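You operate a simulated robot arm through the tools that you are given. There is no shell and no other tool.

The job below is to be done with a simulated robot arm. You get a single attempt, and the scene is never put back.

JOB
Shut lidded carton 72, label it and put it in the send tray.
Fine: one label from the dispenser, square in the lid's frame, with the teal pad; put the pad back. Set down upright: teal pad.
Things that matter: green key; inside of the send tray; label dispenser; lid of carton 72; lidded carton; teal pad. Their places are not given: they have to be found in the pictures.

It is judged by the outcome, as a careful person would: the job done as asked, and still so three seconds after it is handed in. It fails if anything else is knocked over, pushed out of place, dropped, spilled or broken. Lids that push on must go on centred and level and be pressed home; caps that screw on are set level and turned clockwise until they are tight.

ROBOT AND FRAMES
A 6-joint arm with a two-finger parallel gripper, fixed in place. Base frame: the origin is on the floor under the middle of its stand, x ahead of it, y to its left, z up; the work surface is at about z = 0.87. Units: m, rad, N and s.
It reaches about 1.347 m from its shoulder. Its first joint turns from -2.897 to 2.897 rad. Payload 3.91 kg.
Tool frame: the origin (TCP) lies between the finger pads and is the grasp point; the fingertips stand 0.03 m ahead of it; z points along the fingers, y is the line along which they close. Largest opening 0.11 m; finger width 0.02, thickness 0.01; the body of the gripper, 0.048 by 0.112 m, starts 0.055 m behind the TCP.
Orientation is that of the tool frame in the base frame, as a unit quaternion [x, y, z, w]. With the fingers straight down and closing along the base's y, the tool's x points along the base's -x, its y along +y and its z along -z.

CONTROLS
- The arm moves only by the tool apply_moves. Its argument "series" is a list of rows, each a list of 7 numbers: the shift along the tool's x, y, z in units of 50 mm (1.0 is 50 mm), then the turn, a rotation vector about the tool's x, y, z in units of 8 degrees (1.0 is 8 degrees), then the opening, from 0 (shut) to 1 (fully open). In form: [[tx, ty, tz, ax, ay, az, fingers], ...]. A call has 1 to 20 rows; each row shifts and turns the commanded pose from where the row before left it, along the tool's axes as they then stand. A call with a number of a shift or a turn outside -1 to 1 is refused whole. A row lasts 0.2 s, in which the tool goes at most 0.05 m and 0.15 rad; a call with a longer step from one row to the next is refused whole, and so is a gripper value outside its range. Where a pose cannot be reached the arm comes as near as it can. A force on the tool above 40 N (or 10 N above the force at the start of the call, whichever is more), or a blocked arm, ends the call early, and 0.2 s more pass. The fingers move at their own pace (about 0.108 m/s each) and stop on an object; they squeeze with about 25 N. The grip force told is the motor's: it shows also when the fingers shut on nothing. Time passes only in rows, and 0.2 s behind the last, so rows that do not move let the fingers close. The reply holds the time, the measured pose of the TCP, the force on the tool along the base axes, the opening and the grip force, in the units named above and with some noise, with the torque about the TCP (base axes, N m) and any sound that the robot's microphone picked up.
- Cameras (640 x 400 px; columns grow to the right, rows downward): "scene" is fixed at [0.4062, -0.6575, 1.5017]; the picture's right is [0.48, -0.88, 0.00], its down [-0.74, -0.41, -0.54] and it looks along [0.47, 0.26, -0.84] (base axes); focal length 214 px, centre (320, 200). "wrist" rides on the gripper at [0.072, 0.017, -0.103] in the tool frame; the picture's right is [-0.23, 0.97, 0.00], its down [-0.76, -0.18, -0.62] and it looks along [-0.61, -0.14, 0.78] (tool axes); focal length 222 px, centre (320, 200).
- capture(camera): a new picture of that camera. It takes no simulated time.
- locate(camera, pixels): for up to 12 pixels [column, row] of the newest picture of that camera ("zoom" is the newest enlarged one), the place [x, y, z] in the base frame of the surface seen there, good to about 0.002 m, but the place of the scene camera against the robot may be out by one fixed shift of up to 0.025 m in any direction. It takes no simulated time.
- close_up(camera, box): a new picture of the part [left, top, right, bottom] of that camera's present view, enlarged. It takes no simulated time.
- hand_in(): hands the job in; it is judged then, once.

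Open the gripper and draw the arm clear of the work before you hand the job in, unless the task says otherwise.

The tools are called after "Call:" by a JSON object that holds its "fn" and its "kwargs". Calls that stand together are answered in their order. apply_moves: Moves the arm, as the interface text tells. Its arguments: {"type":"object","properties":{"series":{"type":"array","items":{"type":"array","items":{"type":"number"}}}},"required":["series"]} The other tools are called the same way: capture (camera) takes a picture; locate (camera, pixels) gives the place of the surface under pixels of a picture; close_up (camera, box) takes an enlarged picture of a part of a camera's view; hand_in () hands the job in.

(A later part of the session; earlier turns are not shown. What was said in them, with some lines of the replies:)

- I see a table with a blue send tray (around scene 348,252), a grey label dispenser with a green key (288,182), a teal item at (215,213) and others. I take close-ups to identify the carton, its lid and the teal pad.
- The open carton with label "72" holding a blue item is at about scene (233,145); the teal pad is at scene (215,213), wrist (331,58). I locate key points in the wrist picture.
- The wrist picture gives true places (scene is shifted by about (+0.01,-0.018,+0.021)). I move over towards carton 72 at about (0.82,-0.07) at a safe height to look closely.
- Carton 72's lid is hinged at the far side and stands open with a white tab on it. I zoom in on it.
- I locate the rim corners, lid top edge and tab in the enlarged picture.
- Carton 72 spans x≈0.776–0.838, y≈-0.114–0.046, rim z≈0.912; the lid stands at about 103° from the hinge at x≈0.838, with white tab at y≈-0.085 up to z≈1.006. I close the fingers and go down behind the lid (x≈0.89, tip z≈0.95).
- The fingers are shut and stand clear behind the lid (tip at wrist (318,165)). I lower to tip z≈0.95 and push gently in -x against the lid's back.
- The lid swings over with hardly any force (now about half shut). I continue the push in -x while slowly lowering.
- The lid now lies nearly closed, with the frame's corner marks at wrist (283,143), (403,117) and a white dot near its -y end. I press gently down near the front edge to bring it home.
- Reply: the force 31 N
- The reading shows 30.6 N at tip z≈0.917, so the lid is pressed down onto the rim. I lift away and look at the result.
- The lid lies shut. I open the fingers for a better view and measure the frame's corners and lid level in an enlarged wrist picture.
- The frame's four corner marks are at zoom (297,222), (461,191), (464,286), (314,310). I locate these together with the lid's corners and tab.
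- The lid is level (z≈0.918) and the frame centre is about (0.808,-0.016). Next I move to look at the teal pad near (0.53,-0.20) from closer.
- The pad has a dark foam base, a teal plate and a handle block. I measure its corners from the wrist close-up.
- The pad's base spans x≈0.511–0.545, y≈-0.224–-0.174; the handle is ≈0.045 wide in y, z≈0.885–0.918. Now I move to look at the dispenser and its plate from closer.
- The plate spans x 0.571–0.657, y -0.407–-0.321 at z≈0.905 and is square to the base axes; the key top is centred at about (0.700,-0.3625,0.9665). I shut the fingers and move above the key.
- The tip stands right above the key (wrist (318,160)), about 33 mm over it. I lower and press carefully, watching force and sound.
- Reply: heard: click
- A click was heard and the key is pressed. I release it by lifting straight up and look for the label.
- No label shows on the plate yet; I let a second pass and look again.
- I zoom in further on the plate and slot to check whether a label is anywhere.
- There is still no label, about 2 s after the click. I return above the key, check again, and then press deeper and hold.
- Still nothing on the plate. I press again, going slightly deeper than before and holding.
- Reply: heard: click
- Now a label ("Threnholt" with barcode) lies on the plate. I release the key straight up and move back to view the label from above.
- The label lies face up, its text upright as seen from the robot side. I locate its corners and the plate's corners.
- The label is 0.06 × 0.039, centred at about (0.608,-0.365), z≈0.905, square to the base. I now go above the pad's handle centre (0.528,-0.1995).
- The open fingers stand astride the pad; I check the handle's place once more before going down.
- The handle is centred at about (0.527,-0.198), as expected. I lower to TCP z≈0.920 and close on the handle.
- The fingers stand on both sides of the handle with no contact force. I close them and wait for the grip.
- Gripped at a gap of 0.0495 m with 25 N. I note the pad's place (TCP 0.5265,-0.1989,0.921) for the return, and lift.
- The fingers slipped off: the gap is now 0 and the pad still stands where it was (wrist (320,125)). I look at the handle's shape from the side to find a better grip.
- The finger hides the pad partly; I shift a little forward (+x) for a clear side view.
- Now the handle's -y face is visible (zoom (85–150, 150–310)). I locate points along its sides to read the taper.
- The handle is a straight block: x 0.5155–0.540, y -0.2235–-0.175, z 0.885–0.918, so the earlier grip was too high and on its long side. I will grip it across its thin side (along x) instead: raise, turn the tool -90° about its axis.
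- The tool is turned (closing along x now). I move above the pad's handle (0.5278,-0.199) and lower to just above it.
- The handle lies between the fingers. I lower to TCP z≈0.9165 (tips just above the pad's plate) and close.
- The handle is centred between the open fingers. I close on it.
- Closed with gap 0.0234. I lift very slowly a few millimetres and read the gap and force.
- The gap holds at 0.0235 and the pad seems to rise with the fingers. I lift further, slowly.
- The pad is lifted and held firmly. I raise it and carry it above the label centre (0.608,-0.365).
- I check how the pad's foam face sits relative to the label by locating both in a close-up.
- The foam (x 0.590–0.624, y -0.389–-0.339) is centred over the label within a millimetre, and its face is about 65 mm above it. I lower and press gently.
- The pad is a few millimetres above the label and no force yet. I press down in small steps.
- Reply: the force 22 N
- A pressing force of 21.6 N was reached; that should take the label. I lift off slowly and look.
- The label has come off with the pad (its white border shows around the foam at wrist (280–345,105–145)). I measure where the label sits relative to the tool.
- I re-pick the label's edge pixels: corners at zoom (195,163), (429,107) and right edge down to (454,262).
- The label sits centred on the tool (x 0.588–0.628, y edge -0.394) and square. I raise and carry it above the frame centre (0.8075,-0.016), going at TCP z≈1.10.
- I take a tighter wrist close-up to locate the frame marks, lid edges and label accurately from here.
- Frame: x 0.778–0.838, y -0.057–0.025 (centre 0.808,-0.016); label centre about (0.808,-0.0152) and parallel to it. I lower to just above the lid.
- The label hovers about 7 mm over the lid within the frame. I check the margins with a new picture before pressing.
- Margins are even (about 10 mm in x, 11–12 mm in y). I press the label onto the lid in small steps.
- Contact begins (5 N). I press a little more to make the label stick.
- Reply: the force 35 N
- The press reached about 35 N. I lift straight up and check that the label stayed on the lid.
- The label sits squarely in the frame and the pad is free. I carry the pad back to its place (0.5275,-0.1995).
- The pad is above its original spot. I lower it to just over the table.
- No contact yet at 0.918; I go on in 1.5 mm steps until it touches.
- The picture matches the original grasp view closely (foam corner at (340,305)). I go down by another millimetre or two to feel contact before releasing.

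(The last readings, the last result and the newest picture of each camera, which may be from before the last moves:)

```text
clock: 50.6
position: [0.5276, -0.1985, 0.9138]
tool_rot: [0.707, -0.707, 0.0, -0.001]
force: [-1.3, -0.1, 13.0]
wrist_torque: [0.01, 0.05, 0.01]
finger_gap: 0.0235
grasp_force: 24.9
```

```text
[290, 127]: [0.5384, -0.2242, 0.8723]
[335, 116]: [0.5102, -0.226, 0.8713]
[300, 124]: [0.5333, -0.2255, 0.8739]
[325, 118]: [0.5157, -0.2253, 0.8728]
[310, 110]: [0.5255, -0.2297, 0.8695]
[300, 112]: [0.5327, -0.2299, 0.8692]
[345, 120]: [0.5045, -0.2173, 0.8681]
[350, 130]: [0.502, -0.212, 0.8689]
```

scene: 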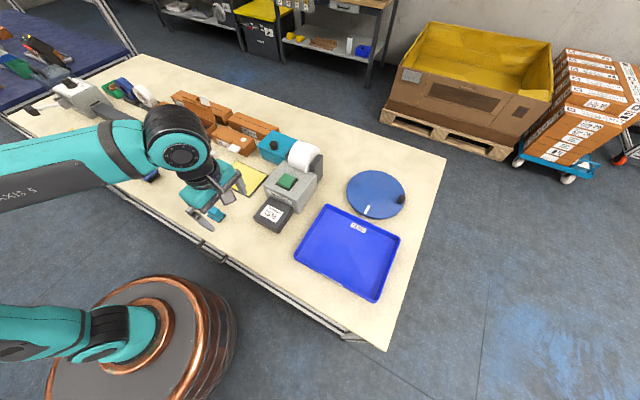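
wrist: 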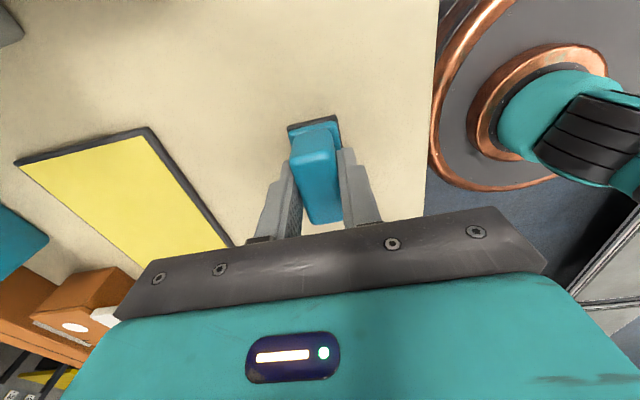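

Contact with 13 N: the pad stands on the table in its place. I ease off slightly, open the fingers and rise.

Call:
{"fn": "apply_moves", "kwargs": {"series": [[0, 0, -0.015, 0, 0, 0, 0], [0, 0, 0, 0, 0, 0, 0.5], [0, 0, 0, 0, 0, 0, 1], [0, 0, 0, 0, 0, 0, 1], [0, 0, -0.4, 0, 0, 0, 1], [0, 0, -0.8, 0, 0, 0, 1], [0, 0, -0.8, 0, 0, 0, 1]]}}

Call:
{"fn": "capture", "kwargs": {"camera": "wrist"}}

Call:
{"fn": "close_up", "kwargs": {"camera": "scene", "box": [170, 110, 290, 240]}}

```text
clock: 52.2
position: [0.5269, -0.1997, 1.0128]
tool_rot: [-0.707, 0.708, 0.0, 0.001]
force: [-0.3, -0.4, 0.1]
wrist_torque: [-0.01, 0.0, -0.02]
finger_gap: 0.1102
grasp_force: 0.1
```

```text
taken
```

wrist: 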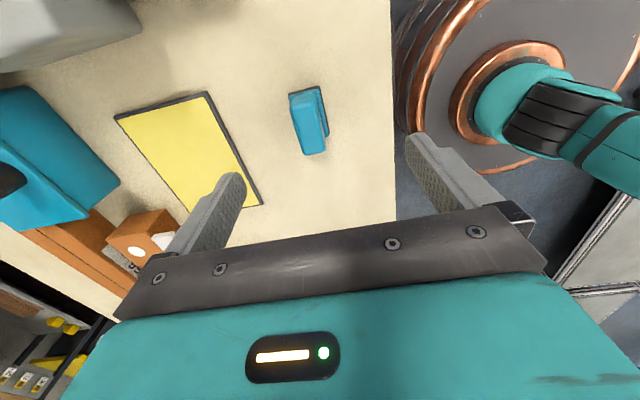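

```text
3.08 times, centred on (230, 175) of scene
```

zoom: 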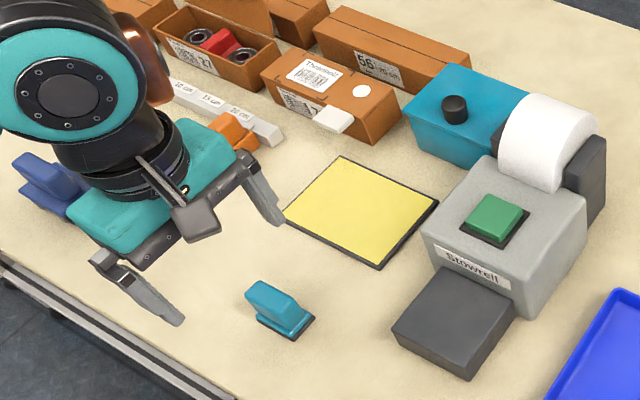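

The pad stands upright in its place. Now I check the carton's state closely and measure the tray with the scene camera.

Call:
{"fn": "close_up", "kwargs": {"camera": "scene", "box": [205, 115, 285, 165]}}

Call:
{"fn": "close_up", "kwargs": {"camera": "scene", "box": [280, 160, 420, 310]}}

```text
8.00 times, centred on (245, 140) of scene
```

zoom: 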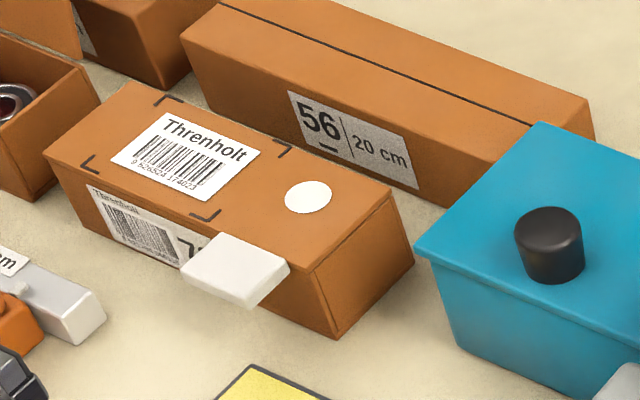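

```text
2.67 times, centred on (350, 235) of scene
```

zoom: 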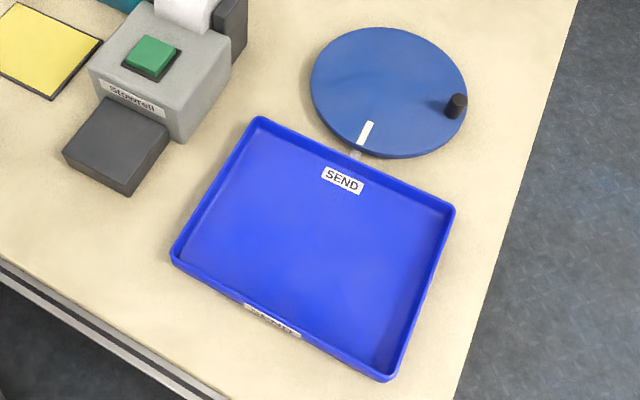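

The lid is shut flat and the label is square within its frame. I locate the tray's inner corners and floor in the scene close-up (to be corrected by the known shift).

Call:
{"fn": "locate", "kwargs": {"camera": "zoom", "pixels": [[258, 120], [452, 208], [388, 378], [174, 252], [265, 140], [435, 215], [378, 355], [190, 245], [310, 245], [150, 55], [110, 150], [385, 90]]}}

```text
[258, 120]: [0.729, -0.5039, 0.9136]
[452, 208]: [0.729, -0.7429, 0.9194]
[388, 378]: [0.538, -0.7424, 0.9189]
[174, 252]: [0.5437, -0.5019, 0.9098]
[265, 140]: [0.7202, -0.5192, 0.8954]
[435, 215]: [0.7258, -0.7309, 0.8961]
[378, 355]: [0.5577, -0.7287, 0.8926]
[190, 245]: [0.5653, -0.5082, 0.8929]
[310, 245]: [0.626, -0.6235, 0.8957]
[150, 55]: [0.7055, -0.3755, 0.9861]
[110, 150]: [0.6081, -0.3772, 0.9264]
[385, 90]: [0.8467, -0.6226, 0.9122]
```

Corrected, the tray's inside is about x 0.55–0.715, y -0.713–-0.50, floor z≈0.874, centre (0.63,-0.605). I move above carton 72's middle (0.807,-0.034) with the fingers opened to 0.085 m.

Call:
{"fn": "apply_moves", "kwargs": {"series": [[0, 0, -0.8, 0, 0, 0, 1], [-0.41375, -0.69925, 0, 0, 0, 0, 0.77], [-0.41375, -0.69925, 0, 0, 0, 0, 0.77], [-0.41375, -0.69925, 0, 0, 0, 0, 0.77], [-0.41375, -0.69925, 0, 0, 0, 0, 0.77], [-0.41375, -0.69925, 0, 0, 0, 0, 0.77], [-0.41375, -0.69925, 0, 0, 0, 0, 0.77], [-0.41375, -0.69925, 0, 0, 0, 0, 0.77], [-0.41375, -0.69925, 0, 0, 0, 0, 0.77], [0, 0, 0.7, 0, 0, 0, 0.77], [0, 0, 0.7, 0, 0, 0, 0.77]]}}

Call:
{"fn": "capture", "kwargs": {"camera": "wrist"}}

Call:
{"fn": "close_up", "kwargs": {"camera": "scene", "box": [190, 90, 300, 170]}}

```text
clock: 54.6
position: [0.8078, -0.0336, 0.9848]
tool_rot: [-0.707, 0.707, -0.001, 0.0]
force: [-0.8, -0.1, 0.2]
wrist_torque: [0.0, 0.01, 0.0]
finger_gap: 0.0847
grasp_force: 0.2
```

```text
taken
```

wrist: 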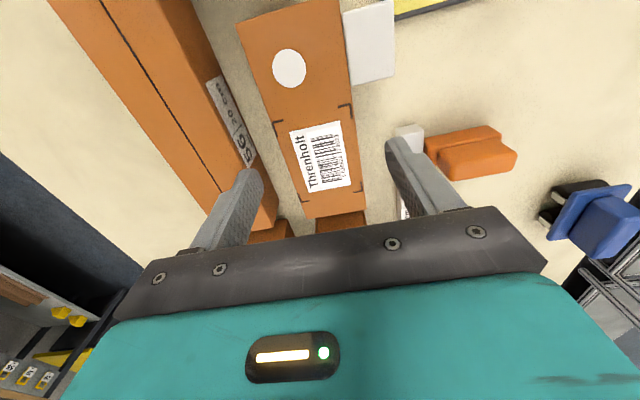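

```text
5.00 times, centred on (245, 130) of scene
```

zoom: 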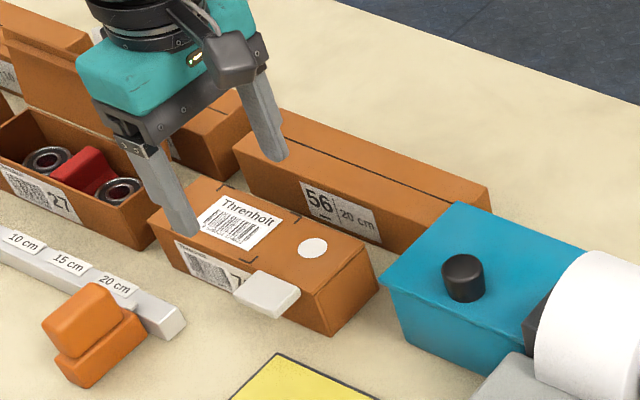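

Before going down I check the clearances: the measuring bar's end near wrist (408,132) by the front finger and carton 56 behind.

Call:
{"fn": "close_up", "kwargs": {"camera": "wrist", "box": [180, 0, 460, 230]}}

Call:
{"fn": "locate", "kwargs": {"camera": "wrist", "pixels": [[408, 130], [398, 131], [425, 128], [402, 212], [240, 60], [338, 60], [350, 140], [284, 160], [305, 210], [364, 205], [245, 165], [270, 205]]}}

```text
1.74 times, centred on (320, 115) of wrist
```

zoom: 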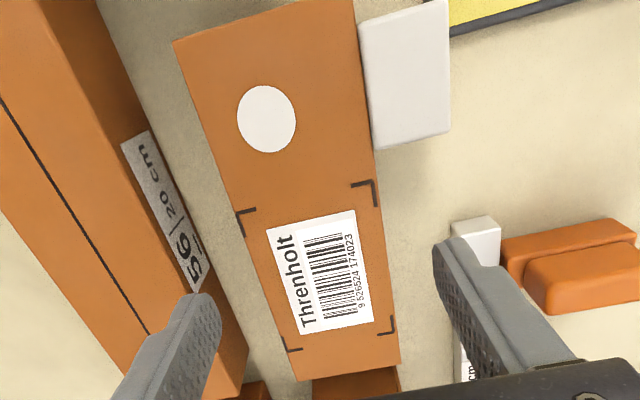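

```text
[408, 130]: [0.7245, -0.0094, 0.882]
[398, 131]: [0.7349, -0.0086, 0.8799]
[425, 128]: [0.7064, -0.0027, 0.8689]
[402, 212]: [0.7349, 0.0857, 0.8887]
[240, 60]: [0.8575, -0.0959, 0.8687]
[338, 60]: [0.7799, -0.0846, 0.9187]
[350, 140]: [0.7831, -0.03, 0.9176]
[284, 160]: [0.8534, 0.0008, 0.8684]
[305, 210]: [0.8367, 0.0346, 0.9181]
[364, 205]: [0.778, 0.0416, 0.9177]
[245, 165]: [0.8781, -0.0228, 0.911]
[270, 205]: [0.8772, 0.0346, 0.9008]
```

Clearances are good: the bar is at x≤0.736, carton 56's front at x≈0.878. I lower to TCP z≈0.906.

Call:
{"fn": "apply_moves", "kwargs": {"series": [[0, 0.01, 0.5, 0, 0, 0, 0.77], [0, 0, 0.5, 0, 0, 0, 0.77], [0, 0, 0.4, 0, 0, 0, 0.77], [0, 0, 0.17, 0, 0, 0, 0.77]]}}

Call:
{"fn": "capture", "kwargs": {"camera": "wrist"}}

Call:
{"fn": "close_up", "kwargs": {"camera": "scene", "box": [190, 90, 300, 170]}}

```text
clock: 55.6
position: [0.8081, -0.0348, 0.9059]
tool_rot: [0.708, -0.707, 0.0, 0.0]
force: [-0.1, -0.3, 0.6]
wrist_torque: [0.03, 0.01, 0.0]
finger_gap: 0.0846
grasp_force: 0.0
```

```text
taken
```

wrist: 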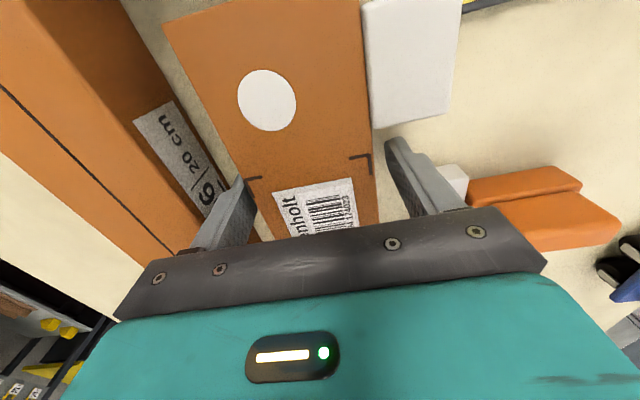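

```text
5.00 times, centred on (245, 130) of scene
```

zoom: 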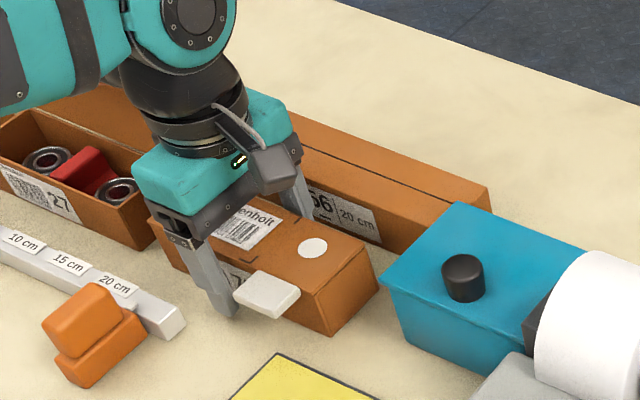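

The fingers straddle the carton freely. I close them on its front and back walls.

Call:
{"fn": "apply_moves", "kwargs": {"series": [[0, 0, 0, 0, 0, 0, 0.6], [0, 0, 0, 0, 0, 0, 0.4], [0, 0, 0, 0, 0, 0, 0], [0, 0, 0, 0, 0, 0, 0]]}}

Call:
{"fn": "capture", "kwargs": {"camera": "wrist"}}

Call:
{"fn": "close_up", "kwargs": {"camera": "scene", "box": [190, 90, 300, 170]}}

```text
clock: 56.6
position: [0.8075, -0.0327, 0.9051]
tool_rot: [0.707, -0.707, 0.0, 0.0]
force: [0.1, -0.5, -1.1]
wrist_torque: [0.0, -0.09, 0.03]
finger_gap: 0.0618
grasp_force: 25.0
```

```text
taken
```

wrist: 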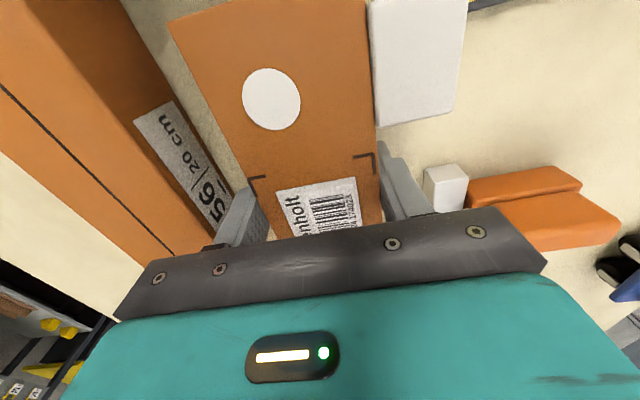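

```text
5.00 times, centred on (245, 130) of scene
```

zoom: 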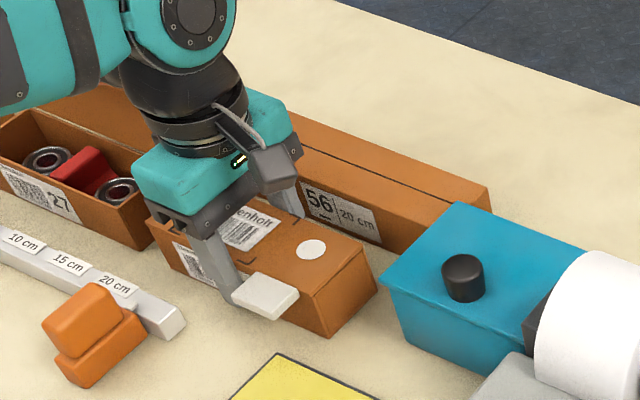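

Gripped at 0.0618 m with 25 N. I lift slowly a few millimetres and check.

Call:
{"fn": "apply_moves", "kwargs": {"series": [[0, 0, -0.04, 0, 0, 0, 0], [0, 0, -0.06, 0, 0, 0, 0], [0, 0, -0.08, 0, 0, 0, 0], [0, 0, -0.1, 0, 0, 0, 0]]}}

Call:
{"fn": "close_up", "kwargs": {"camera": "scene", "box": [190, 90, 300, 170]}}

Call:
{"fn": "capture", "kwargs": {"camera": "wrist"}}

```text
clock: 57.6
position: [0.8079, -0.0339, 0.9205]
tool_rot: [-0.707, 0.707, 0.0, 0.0]
force: [-0.5, -0.8, -1.8]
wrist_torque: [0.01, 0.03, -0.01]
finger_gap: 0.0621
grasp_force: 24.6
```

```text
5.00 times, centred on (245, 130) of scene
```

zoom: 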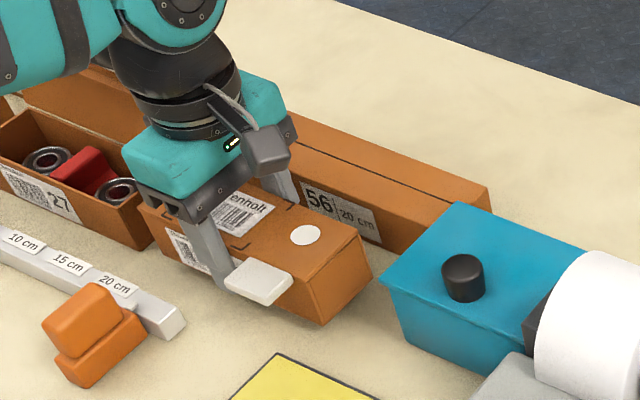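

```text
taken
```

wrist: 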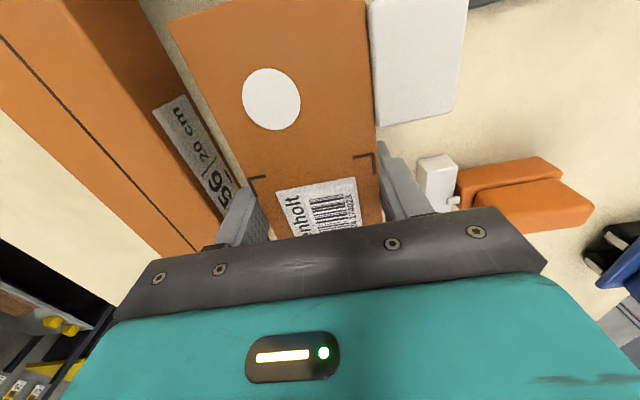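

The carton lifts level and holds (gap 0.062). I lift it higher before the carry.

Call:
{"fn": "apply_moves", "kwargs": {"series": [[0, 0, -0.2, 0, 0, 0, 0], [0, 0, -0.4, 0, 0, 0, 0], [0, 0, -0.5, 0, 0, 0, 0], [0, 0, -0.6, 0, 0, 0, 0], [0, 0, -0.6, 0, 0, 0, 0], [0, 0, -0.6, 0, 0, 0, 0], [0, 0, -0.5, 0, 0, 0, 0], [0, 0, -0.4, 0, 0, 0, 0], [0, 0, -0.2, 0, 0, 0, 0]]}}

Call:
{"fn": "capture", "kwargs": {"camera": "scene"}}

Call:
{"fn": "capture", "kwargs": {"camera": "wrist"}}

```text
clock: 59.6
position: [0.8072, -0.0329, 1.1195]
tool_rot: [0.707, -0.707, 0.0, 0.001]
force: [-0.2, 0.1, -2.1]
wrist_torque: [-0.04, -0.03, -0.02]
finger_gap: 0.0621
grasp_force: 24.9
```

```text
taken
```

scene: 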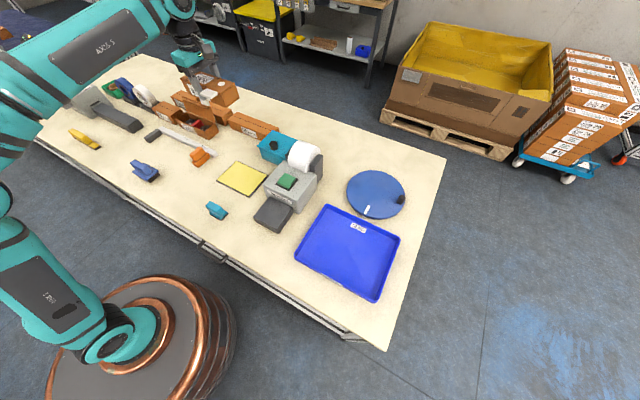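

```text
taken
```

wrist: 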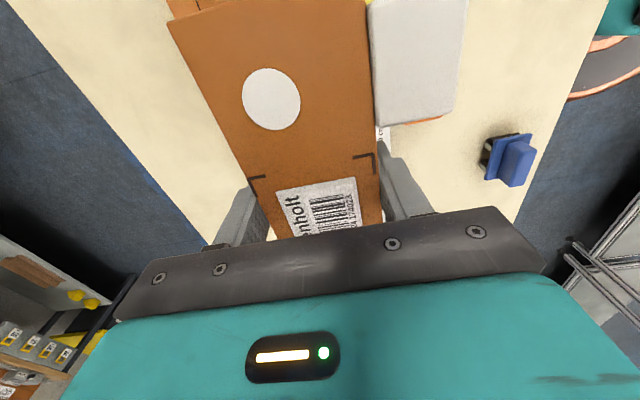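

The carton hangs level and shut, well above everything. I carry it towards the tray centre at moderate speed.

Call:
{"fn": "apply_moves", "kwargs": {"series": [[0.3, 0.09, 0, 0, 0, 0, 0], [0.5, 0.15, 0, 0, 0, 0, 0], [0.6, 0.18, 0, 0, 0, 0, 0], [0.6, 0.18, 0, 0, 0, 0, 0], [0.6, 0.18, 0, 0, 0, 0, 0], [0.6, 0.18, 0, 0, 0, 0, 0], [0.6, 0.18, 0, 0, 0, 0, 0], [0.6, 0.18, 0, 0, 0, 0, 0], [0.6, 0.18, 0, 0, 0, 0, 0], [0.6, 0.18, 0, 0, 0, 0, 0], [0.6, 0.18, 0, 0, 0, 0, 0], [0.6, 0.18, 0, 0, 0, 0, 0], [0.6, 0.18, 0, 0, 0, 0, 0], [0.6, 0.18, 0, 0, 0, 0, 0], [0.6, 0.18, 0, 0, 0, 0, 0], [0.6, 0.18, 0, 0, 0, 0, 0], [0.6, 0.18, 0, 0, 0, 0, 0], [0.6, 0.18, 0, 0, 0, 0, 0], [0.6, 0.18, 0, 0, 0, 0, 0], [0.42, 0.14, 0, 0, 0, 0, 0]]}}

Call:
{"fn": "capture", "kwargs": {"camera": "scene"}}

Call:
{"fn": "capture", "kwargs": {"camera": "wrist"}}

```text
clock: 63.8
position: [0.6361, -0.6053, 1.1212]
tool_rot: [0.707, -0.707, 0.0, 0.0]
force: [-0.3, 0.6, -1.6]
wrist_torque: [-0.01, 0.01, -0.02]
finger_gap: 0.0621
grasp_force: 25.4
```

```text
taken
```

scene: 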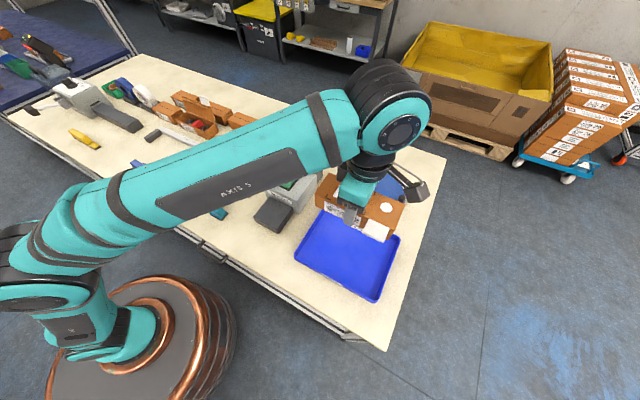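

```text
taken
```

wrist: 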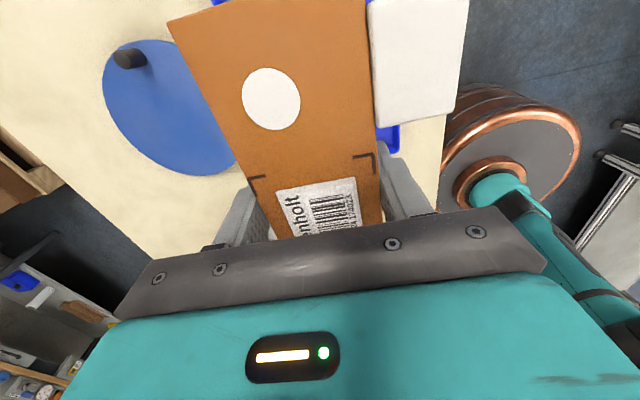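

The carton is above the tray (TCP 0.636,-0.605). I lower it partway to z≈0.96 and check it against the tray walls.

Call:
{"fn": "apply_moves", "kwargs": {"series": [[0, 0, 0.3, 0, 0, 0, 0], [0, 0, 0.5, 0, 0, 0, 0], [0, 0, 0.6, 0, 0, 0, 0], [0, 0, 0.6, 0, 0, 0, 0], [0, 0, 0.5, 0, 0, 0, 0], [0, 0, 0.4, 0, 0, 0, 0], [0, 0, 0.3, 0, 0, 0, 0]]}}

Call:
{"fn": "capture", "kwargs": {"camera": "wrist"}}

Call:
{"fn": "close_up", "kwargs": {"camera": "scene", "box": [270, 160, 430, 310]}}

```text
clock: 65.4
position: [0.6351, -0.604, 0.9587]
tool_rot: [-0.707, 0.707, 0.001, 0.0]
force: [0.1, 0.3, -2.8]
wrist_torque: [-0.02, -0.03, 0.03]
finger_gap: 0.062
grasp_force: 24.8
```

```text
taken
```

wrist: 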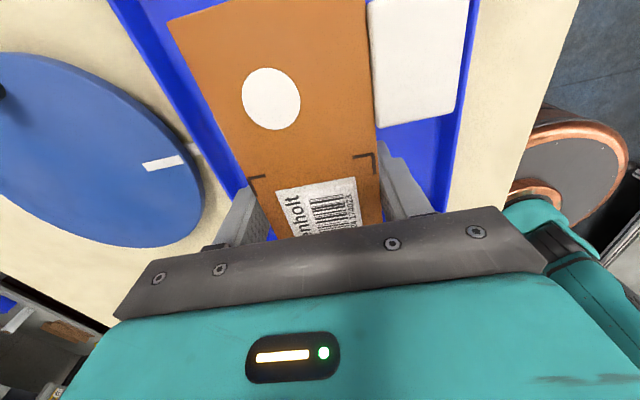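

```text
2.67 times, centred on (350, 235) of scene
```

zoom: 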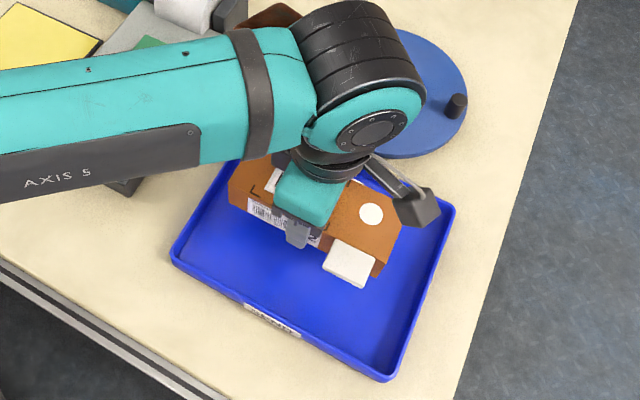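

The carton is over the tray's interior with free space on all sides. I verify with a few tray wall points from the wrist camera.

Call:
{"fn": "locate", "kwargs": {"camera": "wrist", "pixels": [[200, 120], [215, 150], [225, 170], [150, 20], [440, 160], [450, 140], [415, 150], [400, 140], [470, 60], [235, 185]]}}

```text
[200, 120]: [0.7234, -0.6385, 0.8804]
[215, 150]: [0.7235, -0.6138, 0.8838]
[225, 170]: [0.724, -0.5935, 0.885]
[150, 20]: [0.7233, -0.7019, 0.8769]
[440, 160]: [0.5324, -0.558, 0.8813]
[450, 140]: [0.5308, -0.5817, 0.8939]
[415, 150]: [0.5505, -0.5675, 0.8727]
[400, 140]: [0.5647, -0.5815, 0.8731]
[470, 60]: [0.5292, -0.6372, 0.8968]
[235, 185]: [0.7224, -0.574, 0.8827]
```

Tray walls are at x≈0.529 and 0.724, floor z≈0.873; the carton (x 0.604–0.667) is well inside. I lower to just above the floor.

Call:
{"fn": "apply_moves", "kwargs": {"series": [[0, 0, 0.3, 0, 0, 0, 0], [0, 0, 0.3, 0, 0, 0, 0], [0, 0, 0.15, 0, 0, 0, 0], [0, 0, 0.08, 0, 0, 0, 0], [0, 0, 0.04, 0, 0, 0, 0]]}}

```text
clock: 66.6
position: [0.6354, -0.6049, 0.9157]
tool_rot: [0.707, -0.707, 0.0, 0.0]
force: [-0.7, 0.7, -2.5]
wrist_torque: [-0.02, -0.03, -0.01]
finger_gap: 0.0619
grasp_force: 25.3
```

Still hanging (-2.5 N). I continue in small steps until contact.

Call:
{"fn": "apply_moves", "kwargs": {"series": [[0, 0, 0.04, 0, 0, 0, 0], [0, 0, 0.03, 0, 0, 0, 0], [0, 0, 0.02, 0, 0, 0, 0]]}}

```text
clock: 67.4
position: [0.6347, -0.6054, 0.9126]
tool_rot: [-0.707, 0.707, 0.001, 0.0]
force: [0.7, 0.1, -2.8]
wrist_torque: [0.02, 0.0, 0.0]
finger_gap: 0.062
grasp_force: 25.0
```

Call:
{"fn": "apply_moves", "kwargs": {"series": [[0, 0, 0.03, 0, 0, 0, 0], [0, 0, 0.02, 0, 0, 0, 0]]}}

```text
clock: 68.0
position: [0.6354, -0.605, 0.9112]
tool_rot: [-0.707, 0.707, -0.001, 0.0]
force: [2.4, -1.0, 13.4]
wrist_torque: [0.14, -0.57, 0.01]
finger_gap: 0.0621
grasp_force: 25.1
```

The carton touches the tray floor (13 N). I ease off slightly, open to 0.085 m and rise straight up.

Call:
{"fn": "apply_moves", "kwargs": {"series": [[0, 0, -0.012, 0, 0, 0, 0], [0, 0, 0, 0, 0, 0, 0.6], [0, 0, 0, 0, 0, 0, 0.77], [0, 0, 0, 0, 0, 0, 0.77], [0, 0, -0.3, 0, 0, 0, 0.77], [0, 0, -0.6, 0, 0, 0, 0.77], [0, 0, -0.8, 0, 0, 0, 0.77], [0, 0, -0.8, 0, 0, 0, 0.77], [0, 0, -0.8, 0, 0, 0, 0.77]]}}

Call:
{"fn": "capture", "kwargs": {"camera": "wrist"}}

Call:
{"fn": "capture", "kwargs": {"camera": "scene"}}

```text
clock: 70.0
position: [0.6352, -0.6039, 1.0744]
tool_rot: [0.708, -0.707, 0.0, 0.001]
force: [0.8, 0.9, -0.4]
wrist_torque: [0.02, 0.03, 0.0]
finger_gap: 0.0848
grasp_force: 0.1
```

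```text
taken
```

wrist: 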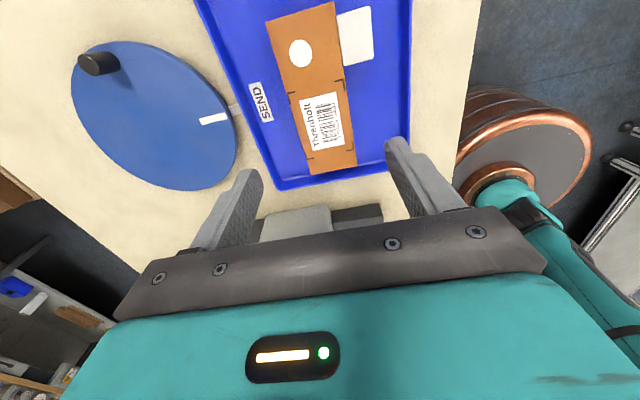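

```text
taken
```

scene: 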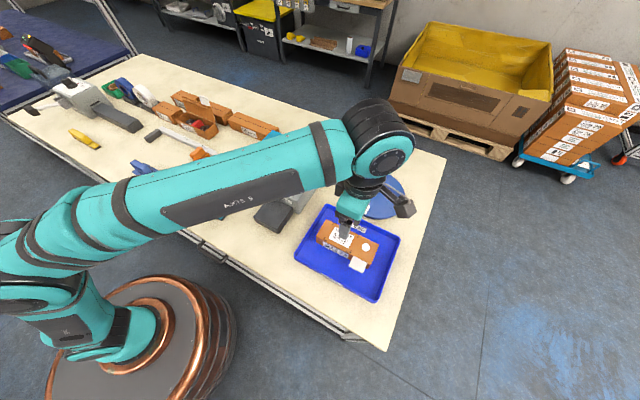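

The carton lies shut and labelled in the tray with the gripper free. I raise and draw the arm clear, then inspect everything.

Call:
{"fn": "apply_moves", "kwargs": {"series": [[0, 0, -0.85, 0, 0, 0, 0.77], [0, 0, -0.85, 0, 0, 0, 0.77], [0, 0, -0.85, 0, 0, 0, 0.77], [0, 0, -0.85, 0, 0, 0, 0.77], [-0.7, 0.3, 0, 0, 0, 0, 0.9], [-0.7, 0.3, 0, 0, 0, 0, 1], [-0.7, 0.3, 0, 0, 0, 0, 1], [-0.7, 0.3, 0, 0, 0, 0, 1], [-0.7, 0.3, 0, 0, 0, 0, 1], [-0.7, 0.3, 0, 0, 0, 0, 1], [-0.7, 0.3, 0, 0, 0, 0, 1], [-0.7, 0.3, 0, 0, 0, 0, 1], [-0.7, 0.3, 0, 0, 0, 0, 1], [-0.7, 0.3, 0, 0, 0, 0, 1], [0, 0, 0, 0, 0, 0, 1]]}}

Call:
{"fn": "capture", "kwargs": {"camera": "scene"}}

Call:
{"fn": "close_up", "kwargs": {"camera": "scene", "box": [280, 180, 420, 310]}}

Call:
{"fn": "close_up", "kwargs": {"camera": "scene", "box": [150, 80, 340, 240]}}

```text
clock: 73.2
position: [0.4666, -0.2341, 1.2059]
tool_rot: [0.707, -0.707, -0.001, -0.001]
force: [-0.2, -0.4, 0.1]
wrist_torque: [-0.04, 0.01, -0.03]
finger_gap: 0.1099
grasp_force: 0.2
out of reach, approached as far as the arm can: row 3, 4
```

```text
taken
```

scene: 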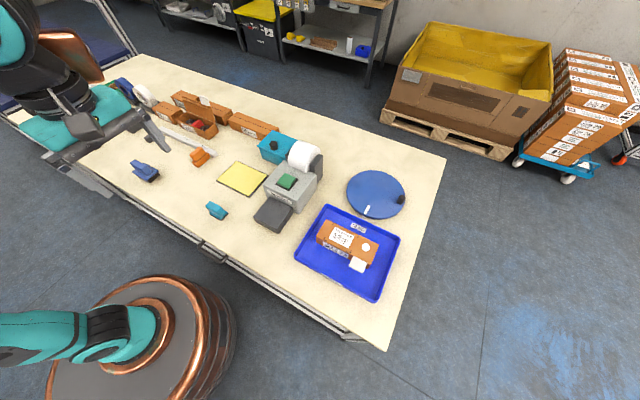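

```text
3.08 times, centred on (350, 245) of scene
```

zoom: 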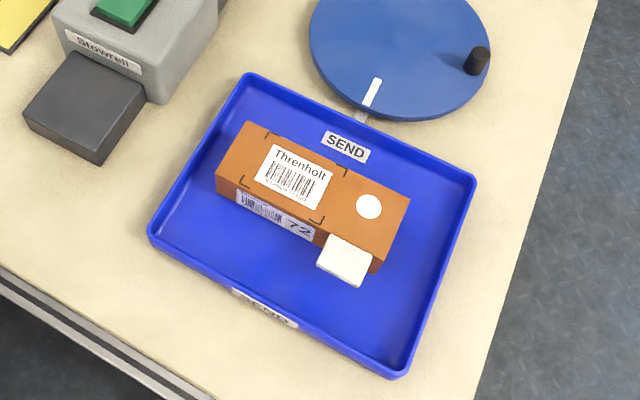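

```text
2.50 times, centred on (245, 160) of scene
```

zoom: 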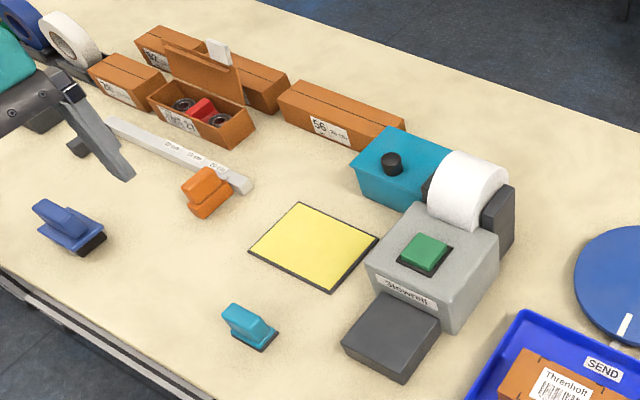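

Everything looks in place: the carton shut and labelled in the tray, the pad upright, no second label on the plate. I verify the pad's position and the lid's level by locating points.

Call:
{"fn": "close_up", "kwargs": {"camera": "scene", "box": [185, 190, 245, 235]}}

Call:
{"fn": "close_up", "kwargs": {"camera": "scene", "box": [305, 210, 390, 280]}}

Call:
{"fn": "locate", "kwargs": {"camera": "scene", "pixels": [[322, 239], [331, 222], [376, 244], [366, 262], [345, 237], [366, 247], [358, 266], [340, 262]]}}

```text
8.89 times, centred on (215, 212) of scene
```

zoom: 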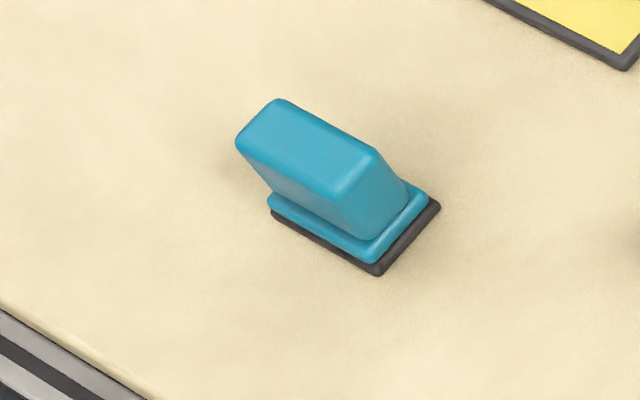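

```text
5.71 times, centred on (348, 245) of scene
```

zoom: 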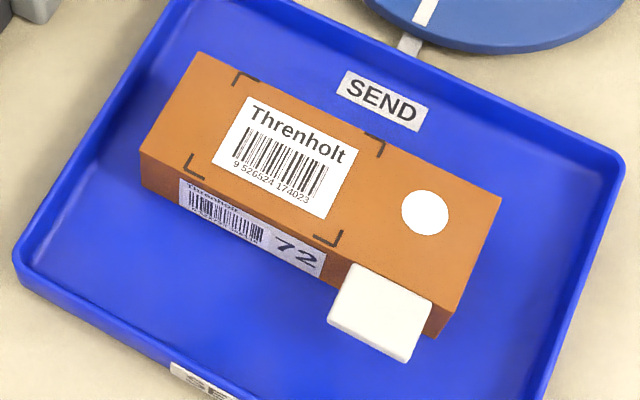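

```text
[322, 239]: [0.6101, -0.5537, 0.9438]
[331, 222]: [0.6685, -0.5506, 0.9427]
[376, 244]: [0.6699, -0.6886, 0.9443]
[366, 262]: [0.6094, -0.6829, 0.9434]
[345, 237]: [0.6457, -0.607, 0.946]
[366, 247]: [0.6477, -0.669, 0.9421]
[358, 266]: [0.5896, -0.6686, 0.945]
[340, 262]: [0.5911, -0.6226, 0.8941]
```

The lid is level and the label square in its frame. The pad, however, seems to have shifted a few millimetres on release compared with the first picture (foam corner zoom (363,295) then, (378,275) now), so I measure it again.

Call:
{"fn": "capture", "kwargs": {"camera": "wrist"}}

Call:
{"fn": "close_up", "kwargs": {"camera": "scene", "box": [185, 190, 245, 235]}}

Call:
{"fn": "locate", "kwargs": {"camera": "zoom", "pixels": [[275, 212], [378, 272], [437, 207], [300, 140], [345, 190], [370, 155], [282, 103], [240, 140], [340, 210], [395, 195], [272, 200], [372, 258]]}}

```text
taken
```

wrist: 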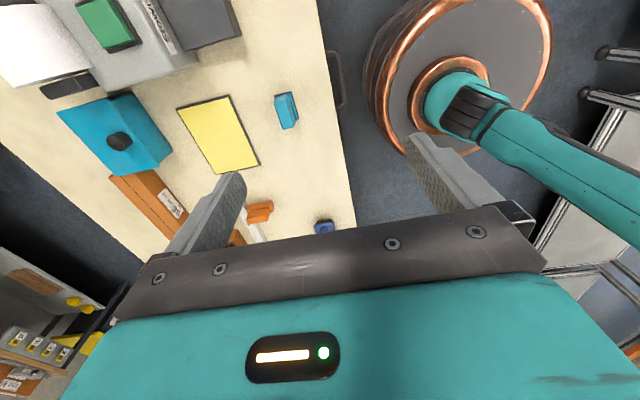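

```text
8.89 times, centred on (215, 212) of scene
```

zoom: 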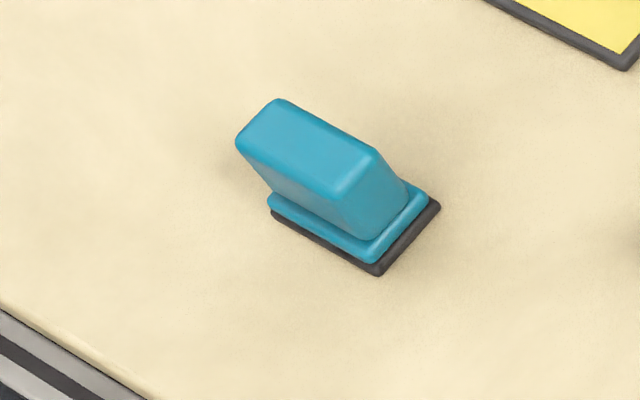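

```text
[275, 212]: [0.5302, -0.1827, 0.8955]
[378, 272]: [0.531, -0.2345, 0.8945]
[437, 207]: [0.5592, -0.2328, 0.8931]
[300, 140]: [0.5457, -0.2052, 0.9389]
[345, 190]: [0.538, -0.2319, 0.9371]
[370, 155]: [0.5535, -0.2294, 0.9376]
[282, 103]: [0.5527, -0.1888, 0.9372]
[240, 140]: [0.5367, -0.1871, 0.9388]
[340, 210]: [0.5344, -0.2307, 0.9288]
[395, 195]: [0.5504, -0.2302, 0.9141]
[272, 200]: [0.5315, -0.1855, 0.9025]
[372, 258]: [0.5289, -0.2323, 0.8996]
```

I measure the pad with the wrist camera as well for a precise value.

Call:
{"fn": "close_up", "kwargs": {"camera": "wrist", "box": [260, 80, 320, 140]}}

```text
6.67 times, centred on (290, 110) of wrist
```

zoom: 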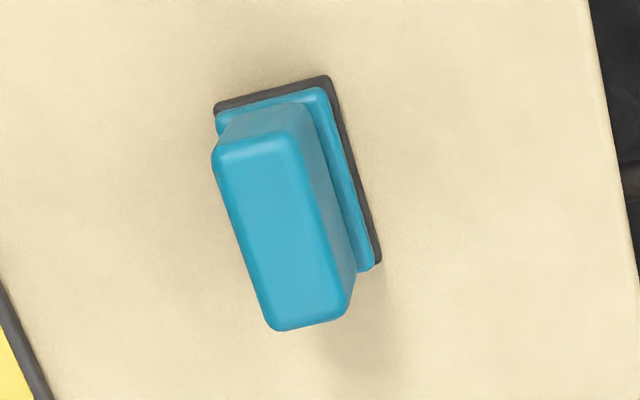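

Call:
{"fn": "locate", "kwargs": {"camera": "zoom", "pixels": [[217, 108], [328, 80], [378, 260], [350, 170], [270, 93], [215, 155], [295, 140], [345, 305], [275, 325], [280, 230], [325, 95], [372, 265]]}}

```text
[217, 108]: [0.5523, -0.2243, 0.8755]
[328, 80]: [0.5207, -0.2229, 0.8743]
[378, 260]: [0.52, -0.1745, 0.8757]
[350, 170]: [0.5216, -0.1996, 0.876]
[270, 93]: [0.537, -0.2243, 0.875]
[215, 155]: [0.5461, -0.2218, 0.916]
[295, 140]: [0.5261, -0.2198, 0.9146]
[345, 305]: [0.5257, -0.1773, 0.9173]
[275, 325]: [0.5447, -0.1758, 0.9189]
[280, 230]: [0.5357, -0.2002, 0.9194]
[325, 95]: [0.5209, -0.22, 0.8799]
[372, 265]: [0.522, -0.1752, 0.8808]
```

By the wrist camera the pad now spans x 0.520–0.553, y -0.224–-0.1745: the same spot to within 9 mm and upright. I zoom in on the carton to be sure that the lid is completely shut.

Call:
{"fn": "close_up", "kwargs": {"camera": "scene", "box": [315, 215, 385, 275]}}

Call:
{"fn": "locate", "kwargs": {"camera": "zoom", "pixels": [[60, 165], [130, 60], [560, 250], [480, 370], [300, 150], [250, 100], [200, 220], [400, 180], [440, 300], [380, 390], [500, 290], [150, 120]]}}

```text
6.67 times, centred on (350, 245) of scene
```

zoom: 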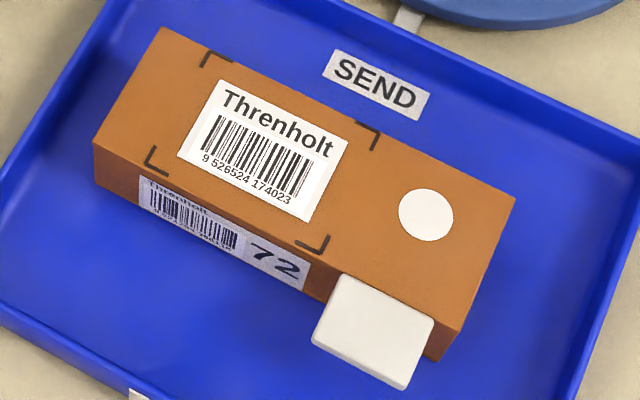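

```text
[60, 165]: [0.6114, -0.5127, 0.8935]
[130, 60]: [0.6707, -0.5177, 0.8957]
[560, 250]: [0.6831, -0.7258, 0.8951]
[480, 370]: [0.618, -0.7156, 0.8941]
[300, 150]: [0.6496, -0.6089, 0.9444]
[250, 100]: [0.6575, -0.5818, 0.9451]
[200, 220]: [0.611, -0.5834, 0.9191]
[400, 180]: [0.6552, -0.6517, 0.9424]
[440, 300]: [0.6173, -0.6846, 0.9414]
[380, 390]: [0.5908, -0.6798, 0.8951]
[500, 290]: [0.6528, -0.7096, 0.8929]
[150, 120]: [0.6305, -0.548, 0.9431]
```

The lid is flat and level (about 48 mm above the tray floor at front and back), the single label sits square in the frame, the pad stands upright in its place, the plate is empty, and the arm is clear with the gripper open. I hand the job in.

Call:
{"fn": "hand_in", "kwargs": {}}

```text
The job is handed in.
```

Carton 72 is shut, labelled and lying in the send tray. The teal pad is back on the table and upright. I have handed the job in, but no verdict came back.

- **Lid:** it swung shut and was pressed down with about 30 N. It measures level to within about 1–2 mm, which is the limit of the measurement.
- **Label:** one label came out and sits square in the lid's frame, with roughly 10 mm of margin all round. The green key needed two presses. The first clicked but fed nothing. The second fed one label, and the dispenser plate was empty afterwards.
- **Pad:** my first grip, along its long side, slipped off without tipping it. The second grip, across the thin side, held. When I let go of it, the pad shifted about 9 mm forward (+x) from where it started. I left it there rather than risk knocking it over.
- **Everything else:** I saw nothing else moved or knocked in the final pictures. The arm is clear and the gripper is open.
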